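You operate a simulated robot arm through the tools that you are given. There is no shell and no other tool. Be economical: measure what you need, move in short steps, check, and stop when the job is done.

You are at the controls of a simulated robot arm. One attempt, no reset.

Task
Put the teal-ring beaker on the green tray.
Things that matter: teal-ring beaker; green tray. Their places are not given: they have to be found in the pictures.

It is judged by the outcome, as a careful person would: the job done as asked, and still so three seconds after it is handed in. It fails if anything else is knocked over, pushed out of place, dropped, spilled or broken.

Robot
A 7-joint arm with a two-finger parallel gripper, fixed in place. Base frame: the origin is at the foot of the arm, x ahead of it, y to its left, z up; the work surface is at about z = 860. Lengths are in mm, angles in rad, forces in N, time in s.
With the tool pointing down near the work surface it reaches from about 300 to 700 mm from the base axis. Its first joint turns from -1.152 to 1.152 rad. Payload 1.57 kg.
Tool frame: the origin (TCP) lies between the finger pads and is the grasp point; the fingertips stand 30 mm ahead of it; z points along the fingers, y is the line along which they close. The gripper opens to 110 mm. The fingers are 24 mm wide and 12 mm thick; the gripper's body (48 by 112 mm) begins 78 mm behind the TCP.
Orientation is that of the tool frame in the base frame, as [roll, pitch, yaw] about the fixed x, y, z axes, in that order (R = Rz(yaw) Ry(pitch) Rx(roll)). With the fingers straight down and closing along the base's y, the tool's x points along the base's -x, its y along +y and its z along -z.

Tools
- The arm moves only by the tool jog_arm. Its argument "commands" is a list of rows, each a list of 3 entries, a list of its own where there are three numbers: the shift along the tool's x, y, z in mm, then the turn, a rotation vector about the tool's x, y, z in rad, then the closure in counts, from 0 (fully open) to 255 (shut). In form: [[[x, y, z], [wx, wy, wz], claw], ...]. A call has 1 to 12 rows; each row is the pose to reach, as a shift and turn from the pose commanded when the call began, along the tool's axes at that moment. Each row takes 0.2 s and may step no farther than 50 mm and 0.15 rad from the row before; otherwise, or with a gripper value out of range, the whole call is refused. Where a pose cannot be reached the arm comes as near as it can. A force on the tool above 40 N (or 10 N above the force at the start of the call, whichever is more), or a blocked arm, ends the call early, and 0.2 s more pass. Each finger travels about 108 mm/s and halts on what it meets, pressing with about 41 N; the grip force reading is that of the motor and also rises with nothing between the fingers. The clock runs only during rows and for 0.2 s after the last one: add rows that repeat a pose to give the fingers time. The reply holds the time, the measured pose of the TCP, the force on the tool along the base axes, the opening and the grip force, in the units named above and with some noise.
- Cameras (640 x 400 px; columns grow to the right, rows downward): "scene" is fixed at [150.3, -390.6, 1385.3]; the picture's right is [0.84, -0.54, 0.00], its down [-0.33, -0.52, -0.79] and it looks along [0.43, 0.66, -0.62] (base axes); focal length 345 px, centre (320, 200). "wrist" rides on the gripper at [-36, 0, -80] in the tool frame; the picture's right is [0.00, -1.00, 0.00], its down [0.97, 0.00, -0.24] and it looks along [0.24, 0.00, 0.97] (tool axes); focal length 218 px, centre (320, 200).
- camera(camera): a new picture of that camera. No time passes.
- point_at(camera, pixels): for up to 12 pixels [column, row] of the newest picture of that camera ("zoom" is the newest enlarged one), the place [x, y, z] in the base frame of the surface seen there, good to about 3 mm, but the place of the scene camera against the robot may be out by one fixed shift of up to 25 mm in any direction. No time passes.
- inspect(camera, box): a new picture of the part [left, top, right, bottom] of that camera's present view, enlarged. No time passes.
- job_done(): hands the job in; it is judged then, once.

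Keep the steps short. Do not move on a guess: measure, check each grasp and each placing, and mend mistakes. In all there are 60 turns and 20 pictures (those below and enlarged ones count). Leave the gripper open and the arm clear of the work at the hand-in unless told otherwise, and finish with a single line.

The tools are called by a JSON object that holds its "fn" and its "kwargs". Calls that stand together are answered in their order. jog_arm: Moves the arm, as the interface text tells. Its arguments: {"type":"object","properties":{"commands":{"type":"array"}},"required":["commands"]} The other tools are called the same way: camera (camera) takes a picture; point_at (camera, pixels) gives the place of the surface under pixels of a picture; inspect (camera, box) takes an enlarged picture of a part of a camera's view; job_done () hands the job in.

At the start:

```text
time_s: 0.0
ee_pos: [397.9, -3.5, 1176.0]
orientation: [-3.141, -0.001, -3.141]
force: [-0.3, -0.1, 0.5]
finger_gap: 110.2
finger_force: 0.1
```

scene: 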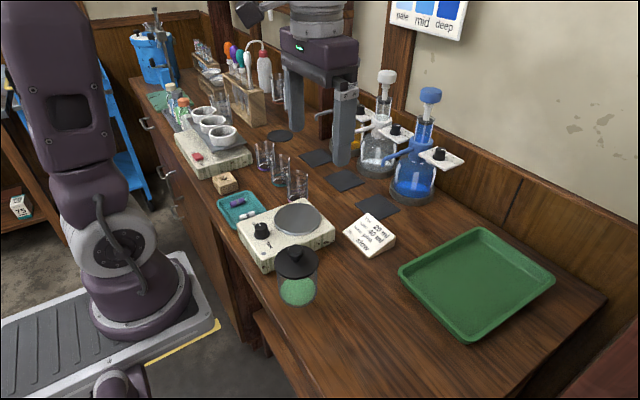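
wrist: 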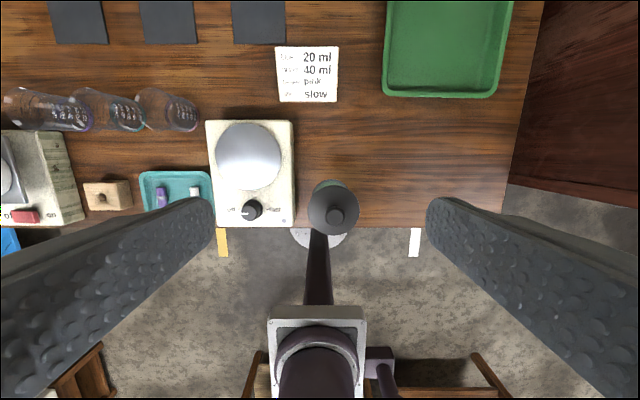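

I see three small beakers near scene pixels (265,155), (280,168), (297,185). I'll enlarge them to find the teal ring.

{"fn": "inspect", "kwargs": {"camera": "scene", "box": [235, 125, 331, 205]}}

{"fn": "inspect", "kwargs": {"camera": "wrist", "box": [0, 70, 208, 200]}}

```text
5.00 times, centred on (283, 165) of scene
```

zoom: 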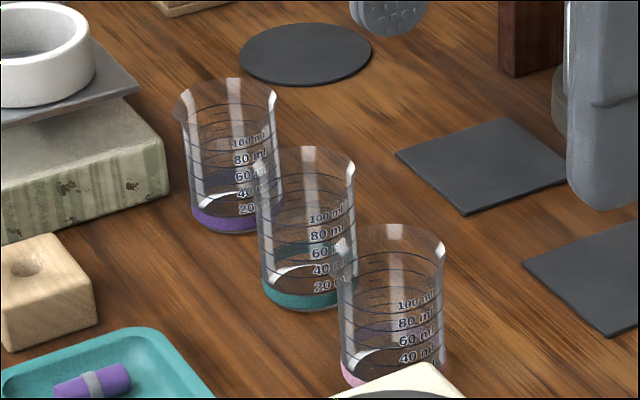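

```text
3.08 times, centred on (104, 135) of wrist
```

zoom: 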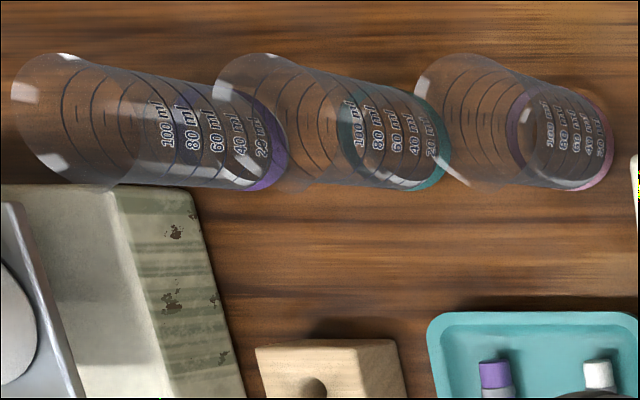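

The teal ring is on the middle beaker. I'll measure its base ring and rim, its neighbours and the tray with the wrist view, which has no camera offset.

{"fn": "point_at", "kwargs": {"camera": "zoom", "pixels": [[447, 150], [400, 183], [432, 180], [395, 140], [214, 90], [260, 55], [245, 178], [285, 160], [608, 150], [415, 90], [345, 120], [300, 75]]}}

{"fn": "point_at", "kwargs": {"camera": "wrist", "pixels": [[385, 92], [495, 92], [440, 60], [440, 10], [510, 10], [390, 10], [248, 155], [250, 210], [175, 175], [180, 200], [230, 215], [140, 110]]}}

{"fn": "point_at", "kwargs": {"camera": "scene", "pixels": [[478, 280], [405, 268], [466, 340], [550, 282], [481, 230], [280, 182], [297, 195], [260, 168], [298, 215], [345, 85], [372, 234], [385, 125]]}}

```text
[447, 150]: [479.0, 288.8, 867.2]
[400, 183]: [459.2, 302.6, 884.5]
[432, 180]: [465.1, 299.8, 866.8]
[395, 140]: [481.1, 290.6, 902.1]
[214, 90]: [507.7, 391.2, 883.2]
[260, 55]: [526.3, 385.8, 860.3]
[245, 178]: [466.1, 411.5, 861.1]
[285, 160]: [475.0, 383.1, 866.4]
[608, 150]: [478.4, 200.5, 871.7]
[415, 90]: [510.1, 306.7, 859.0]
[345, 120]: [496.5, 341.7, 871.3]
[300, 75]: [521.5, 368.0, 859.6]
```

```text
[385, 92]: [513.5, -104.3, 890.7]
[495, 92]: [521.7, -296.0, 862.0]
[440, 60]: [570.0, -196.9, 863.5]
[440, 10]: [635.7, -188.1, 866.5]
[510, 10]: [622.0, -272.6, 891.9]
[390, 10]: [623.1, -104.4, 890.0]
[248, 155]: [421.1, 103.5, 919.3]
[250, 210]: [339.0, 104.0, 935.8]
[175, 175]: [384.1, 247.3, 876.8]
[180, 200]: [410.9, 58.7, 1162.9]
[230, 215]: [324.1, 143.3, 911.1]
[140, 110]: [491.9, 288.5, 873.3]
```

```text
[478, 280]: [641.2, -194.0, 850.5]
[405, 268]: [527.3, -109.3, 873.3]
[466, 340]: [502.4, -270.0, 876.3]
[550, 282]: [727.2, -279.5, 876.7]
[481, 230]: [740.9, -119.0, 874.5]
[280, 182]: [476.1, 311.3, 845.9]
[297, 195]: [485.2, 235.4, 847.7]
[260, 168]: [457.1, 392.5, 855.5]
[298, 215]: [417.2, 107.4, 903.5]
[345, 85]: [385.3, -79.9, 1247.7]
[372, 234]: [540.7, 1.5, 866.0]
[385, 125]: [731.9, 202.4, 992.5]
```

The teal beaker stands near (485, 315), with its neighbours about 90 mm to either side in y. I'll close along base x so the fingers don't enter the gaps. First I'll go high above it with a quarter turn and look straight down.

{"fn": "jog_arm", "kwargs": {"commands": [[[-7, 26.5, 0], [0, 0, -0.131], 0], [[-14, 53, 0], [0, 0, -0.262], 0], [[-21, 79.5, 0], [0, 0, -0.393], 0], [[-28, 106, 0], [0, 0, -0.524], 0], [[-35, 132.5, 0], [0, 0, -0.654], 0], [[-42, 159, 0], [0, 0, -0.785], 0], [[-49, 185.5, 0], [0, 0, -0.916], 0], [[-56, 212, 0], [0, 0, -1.047], 0], [[-63, 238.5, 0], [0, 0, -1.178], 0], [[-70, 265, 0], [0, 0, -1.309], 0], [[-78, 291.5, 0], [0, 0, -1.44], 0], [[-86, 318, 0], [0, 0, -1.5708], 0]]}}

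{"fn": "camera", "kwargs": {"camera": "wrist"}}

```text
time_s: 2.6
ee_pos: [485.3, 315.1, 1176.8]
orientation: [3.141, -0.001, -1.569]
force: [0.3, 0.9, 0.7]
finger_gap: 110.1
finger_force: 0.0
```

```text
15 pictures are left
```

wrist: 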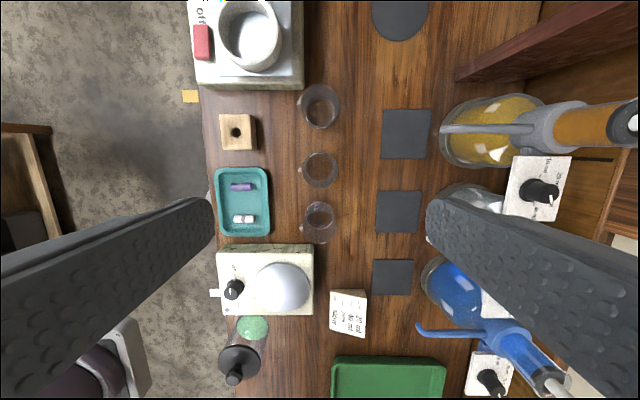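

The middle beaker is now near pixel (320,169). I'll enlarge that area to confirm the ring and measure.

{"fn": "inspect", "kwargs": {"camera": "wrist", "box": [240, 70, 400, 170]}}

{"fn": "inspect", "kwargs": {"camera": "wrist", "box": [280, 140, 360, 190]}}

```text
4.00 times, centred on (320, 120) of wrist
```

zoom: 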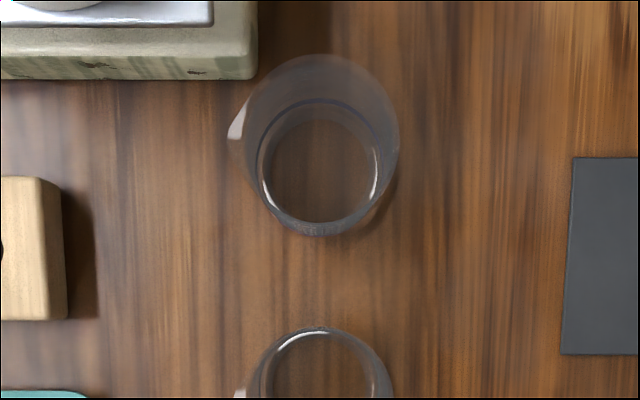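

```text
8.00 times, centred on (320, 165) of wrist
```

zoom: 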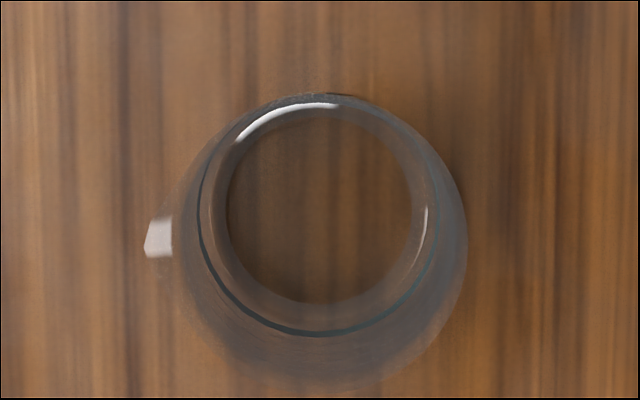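

The teal ring is confirmed. The base centre is about (485, 315), 53 mm across, and the spout points along -x. To keep the fingers off the spout and away from the neighbours I'll turn 0.7 rad, narrow the opening to about 90 mm and go part of the way down to check.

{"fn": "jog_arm", "kwargs": {"commands": [[[0, 0, 25], [0, 0, 0.14], 20], [[0, 0, 55], [0, 0, 0.28], 46], [[0, 0, 90], [0, 0, 0.42], 46], [[0, 0, 125], [0, 0, 0.56], 46], [[0, 0, 160], [0, 0, 0.7], 46], [[0, 0, 160], [0, 0, 0.7], 46]]}}

{"fn": "camera", "kwargs": {"camera": "wrist"}}

{"fn": "camera", "kwargs": {"camera": "scene"}}

```text
time_s: 4.0
ee_pos: [485.5, 314.3, 1015.1]
orientation: [3.141, -0.001, -2.273]
force: [0.8, -0.5, 0.6]
finger_gap: 90.6
finger_force: 0.1
```

```text
12 pictures are left
```

wrist: 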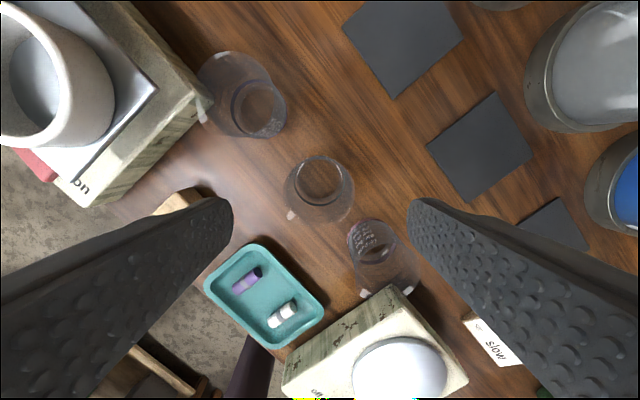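

```text
11 pictures are left
```

scene: 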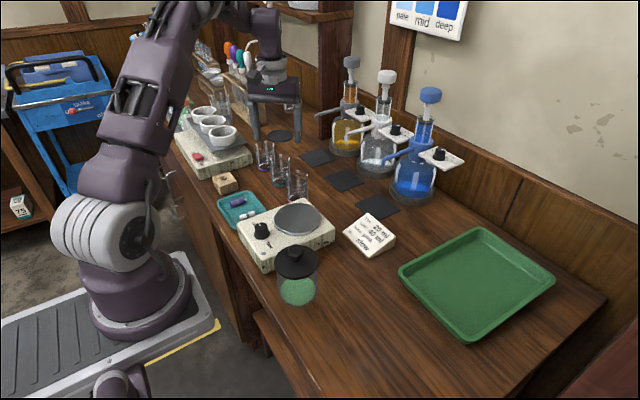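

The beaker is centred between the fingers at column 320, the spout is about 40° off the closing line, and both neighbours clear by more than 25 mm. I'll go down to TCP z ≈ 905 with the fingers still open.

{"fn": "jog_arm", "kwargs": {"commands": [[[0, 0, 25], [0, 0, 0], 46], [[0, 0, 50], [0, 0, 0], 46], [[0, 0, 75], [0, 0, 0], 46], [[0, 0, 95], [0, 0, 0], 46], [[0, 0, 108], [0, 0, 0], 46], [[0, 0, 108], [0, 0, 0], 46]]}}

{"fn": "camera", "kwargs": {"camera": "wrist"}}

```text
time_s: 5.4
ee_pos: [485.6, 313.3, 907.5]
orientation: [-3.141, 0.001, -2.271]
force: [0.1, 0.6, 0.3]
finger_gap: 90.1
finger_force: 0.0
```

```text
10 pictures are left
```

wrist: 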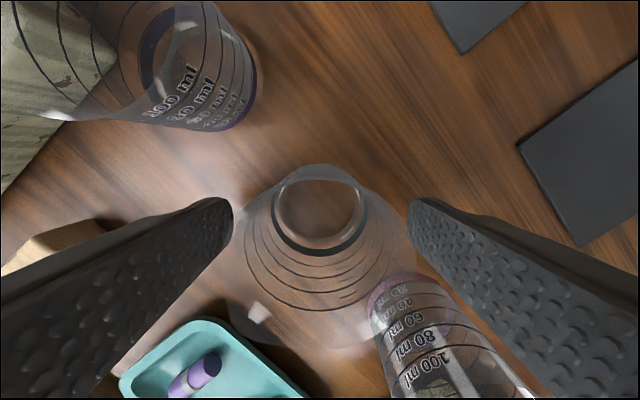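

The beaker is centred (base centre at pixel (320,212), within 2 mm). I'll close in stages.

{"fn": "jog_arm", "kwargs": {"commands": [[[0, 0, 0], [0, 0, 0], 90], [[0, 0, 0], [0, 0, 0], 115], [[0, 0, 0], [0, 0, 0], 130], [[0, 0, 0], [0, 0, 0], 145], [[0, 0, 0], [0, 0, 0], 160], [[0, 0, 0], [0, 0, 0], 160]]}}

```text
time_s: 6.8
ee_pos: [484.9, 314.1, 908.3]
orientation: [-3.141, 0.001, -2.27]
force: [-0.6, 0.7, 0.4]
finger_gap: 50.9
finger_force: 40.9
```

The fingers stopped at 50.9 mm with 40.9 N, so they are holding the beaker. I'll lift it 40 mm straight up and check.

{"fn": "jog_arm", "kwargs": {"commands": [[[0, 0, -8], [0, 0, 0], 160], [[0, 0, -20], [0, 0, 0], 160], [[0, 0, -40], [0, 0, 0], 160], [[0, 0, -40], [0, 0, 0], 160]]}}

{"fn": "camera", "kwargs": {"camera": "wrist"}}

```text
time_s: 7.8
ee_pos: [483.3, 312.8, 948.1]
orientation: [-3.142, -0.001, -2.27]
force: [-0.5, 0.0, -0.6]
finger_gap: 50.7
finger_force: 41.1
```

```text
9 pictures are left
```

wrist: 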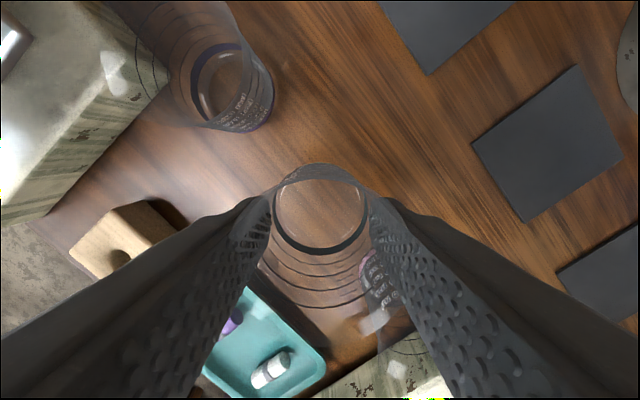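

The beaker is held upright and clear of its neighbours. I'll lift to about z = 1125, then travel along -y at x ≈ 485, well away from the flasks.

{"fn": "jog_arm", "kwargs": {"commands": [[[0, 0, -40], [0, 0, 0], 160], [[0, 0, -85], [0, 0, 0], 160], [[0, 0, -130], [0, 0, 0], 160], [[0, 0, -175], [0, 0, 0], 160], [[28.7, -24.2, -175], [0, 0, 0], 160], [[57.4, -48.3, -175], [0, 0, 0], 160], [[86.1, -72.5, -175], [0, 0, 0], 160], [[114.8, -96.6, -175], [0, 0, 0], 160], [[143.5, -120.8, -175], [0, 0, 0], 160], [[172.2, -144.9, -175], [0, 0, 0], 160], [[200.9, -169.1, -175], [0, 0, 0], 160], [[229.6, -193.2, -175], [0, 0, 0], 160]]}}

```text
time_s: 10.4
ee_pos: [484.7, 12.6, 1123.8]
orientation: [3.142, 0.0, -2.271]
force: [-1.0, -0.7, 0.2]
finger_gap: 50.4
finger_force: 41.4
```

The grip is steady. Next I'll move over the middle of the tray at about (605, -195).

{"fn": "jog_arm", "kwargs": {"commands": [[[11.6, -32.2, 0], [0, 0, 0], 160], [[23.2, -64.3, 0], [0, 0, 0], 160], [[34.8, -96.5, 0], [0, 0, 0], 160], [[46.3, -128.6, 0], [0, 0, 0], 160], [[57.9, -160.8, 0], [0, 0, 0], 160], [[69.5, -192.9, 0], [0, 0, 0], 160], [[81.1, -225.1, 0], [0, 0, 0], 160], [[81.1, -225.1, 0], [0, 0, 0], 160]]}}

{"fn": "camera", "kwargs": {"camera": "wrist"}}

{"fn": "camera", "kwargs": {"camera": "scene"}}

```text
time_s: 12.2
ee_pos: [603.1, -191.4, 1123.5]
orientation: [3.14, 0.001, -2.27]
force: [0.8, 0.0, -1.0]
finger_gap: 50.8
finger_force: 40.6
```

```text
8 pictures are left
```

wrist: 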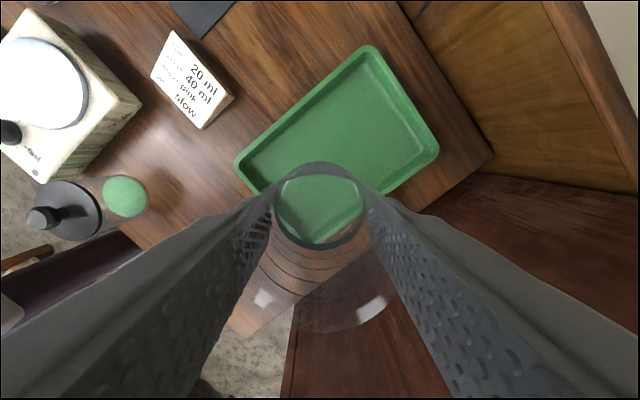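

```text
7 pictures are left
```

scene: 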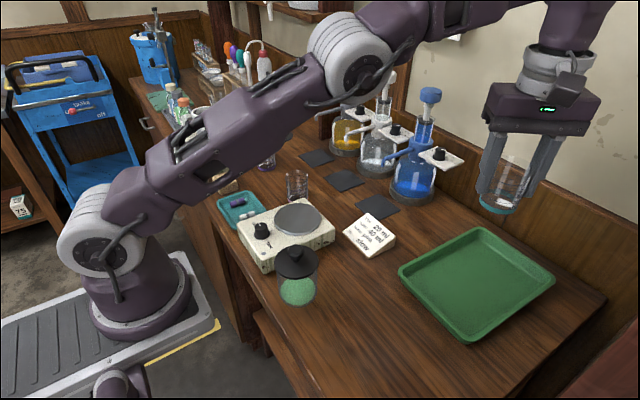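

The beaker is over the tray and still held. I'll check the tray's edges and floor from this wrist view.

{"fn": "point_at", "kwargs": {"camera": "wrist", "pixels": [[238, 162], [368, 50], [436, 152], [340, 130], [360, 120], [330, 210], [390, 160]]}}

```text
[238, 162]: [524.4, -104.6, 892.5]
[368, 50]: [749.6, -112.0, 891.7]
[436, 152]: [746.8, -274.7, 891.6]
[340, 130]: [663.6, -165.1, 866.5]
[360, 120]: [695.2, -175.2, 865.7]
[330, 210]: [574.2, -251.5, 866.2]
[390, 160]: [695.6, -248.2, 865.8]
```

The tray spans x 515–750 and y -290 to -105, with its floor at z ≈ 866, so the present spot is well inside. The beaker should touch down at TCP z ≈ 914. I'll descend to about 925 first.

{"fn": "jog_arm", "kwargs": {"commands": [[[0, 0, 35], [0, 0, 0], 160], [[0, 0, 75], [0, 0, 0], 160], [[0, 0, 115], [0, 0, 0], 160], [[0, 0, 150], [0, 0, 0], 160], [[0, 0, 180], [0, 0, 0], 160], [[0, 0, 198], [0, 0, 0], 160], [[0, 0, 198], [0, 0, 0], 160]]}}

{"fn": "inspect", "kwargs": {"camera": "scene", "box": [384, 180, 576, 300]}}

```text
time_s: 13.8
ee_pos: [606.4, -194.8, 924.2]
orientation: [-3.141, 0.001, -2.271]
force: [-0.2, -0.8, -0.1]
finger_gap: 50.2
finger_force: 40.7
```

```text
3.33 times, centred on (480, 240) of scene
```

zoom: 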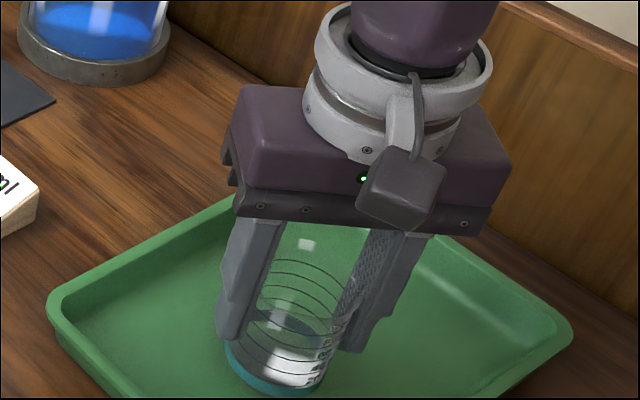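

The beaker is about 10 mm above the tray floor. I'll lower it in small steps and watch the force.

{"fn": "jog_arm", "kwargs": {"commands": [[[0, 0, 3], [0, 0, 0], 160], [[0, 0, 5.5], [0, 0, 0], 160], [[0, 0, 7.5], [0, 0, 0], 160], [[0, 0, 8.5], [0, 0, 0], 160], [[0, 0, 8.5], [0, 0, 0], 160]]}}

```text
time_s: 15.0
ee_pos: [604.5, -195.2, 915.7]
orientation: [-3.136, 0.001, -2.27]
force: [5.3, -1.9, 17.8]
finger_gap: 50.2
finger_force: 41.3
```

A force of 17.8 N along z shows the beaker is on the tray. I'll back off 1 mm to ease the load and read again.

{"fn": "jog_arm", "kwargs": {"commands": [[[0, 0, -0.6], [0, 0, 0], 160], [[0, 0, -1], [0, 0, 0], 160]]}}

```text
time_s: 15.6
ee_pos: [603.6, -193.5, 916.4]
orientation: [3.138, -0.002, -2.272]
force: [0.2, 0.0, -0.2]
finger_gap: 50.6
finger_force: 40.3
```

The load is gone, so the beaker is at most about 1 mm off the floor. I'll lower 0.5 mm and open slowly.

{"fn": "jog_arm", "kwargs": {"commands": [[[0, 0, 0.6], [0, 0, 0], 160], [[0, 0, 0.6], [0, 0, 0], 130], [[0, 0, 0.6], [0, 0, 0], 122], [[0, 0, 0.6], [0, 0, 0], 110], [[0, 0, 0.6], [0, 0, 0], 90], [[0, 0, 0.6], [0, 0, 0], 46], [[0, 0, 0.6], [0, 0, 0], 46]]}}

{"fn": "camera", "kwargs": {"camera": "wrist"}}

```text
time_s: 17.2
ee_pos: [604.6, -194.4, 917.9]
orientation: [-3.142, -0.002, -2.271]
force: [-0.7, 0.5, -0.9]
finger_gap: 90.2
finger_force: 0.0
```

```text
5 pictures are left
```

wrist: 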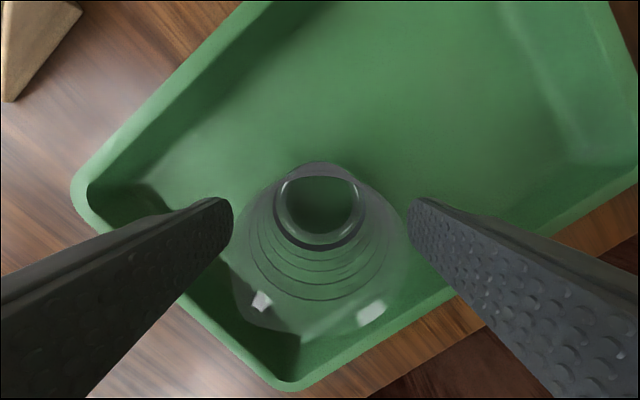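

The beaker stands upright between the open fingers. I'll raise the arm straight up and check the scene.

{"fn": "jog_arm", "kwargs": {"commands": [[[0, 0, -20], [0, 0, 0], 46], [[0, 0, -50], [0, 0, 0], 46], [[0, 0, -90], [0, 0, 0], 46], [[0, 0, -135], [0, 0, 0], 46], [[0, 0, -180], [0, 0, 0], 20], [[0, 0, -225], [0, 0, 0], 0], [[0, 0, -225], [0, 0, 0], 0]]}}

{"fn": "camera", "kwargs": {"camera": "scene"}}

```text
time_s: 18.8
ee_pos: [604.0, -193.1, 1141.3]
orientation: [3.14, -0.002, -2.276]
force: [0.0, 0.2, -1.5]
finger_gap: 110.4
finger_force: 0.1
out of reach, approached as far as the arm can: row 6
```

```text
4 pictures are left
```

scene: 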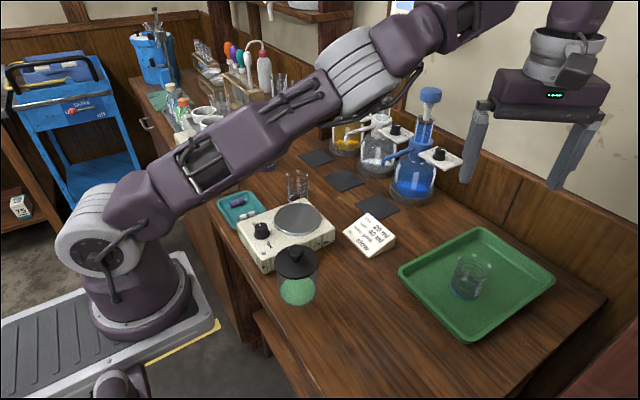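

The beaker stands upright on the green tray near pixel (470,277). The gripper is open and clear, and nothing else visible has moved. I'm handing the job in.

{"fn": "job_done", "kwargs": {}}

```text
The job is handed in.
```

The teal-ring beaker is standing upright on the green tray, and the job is handed in with the gripper open and the arm clear.
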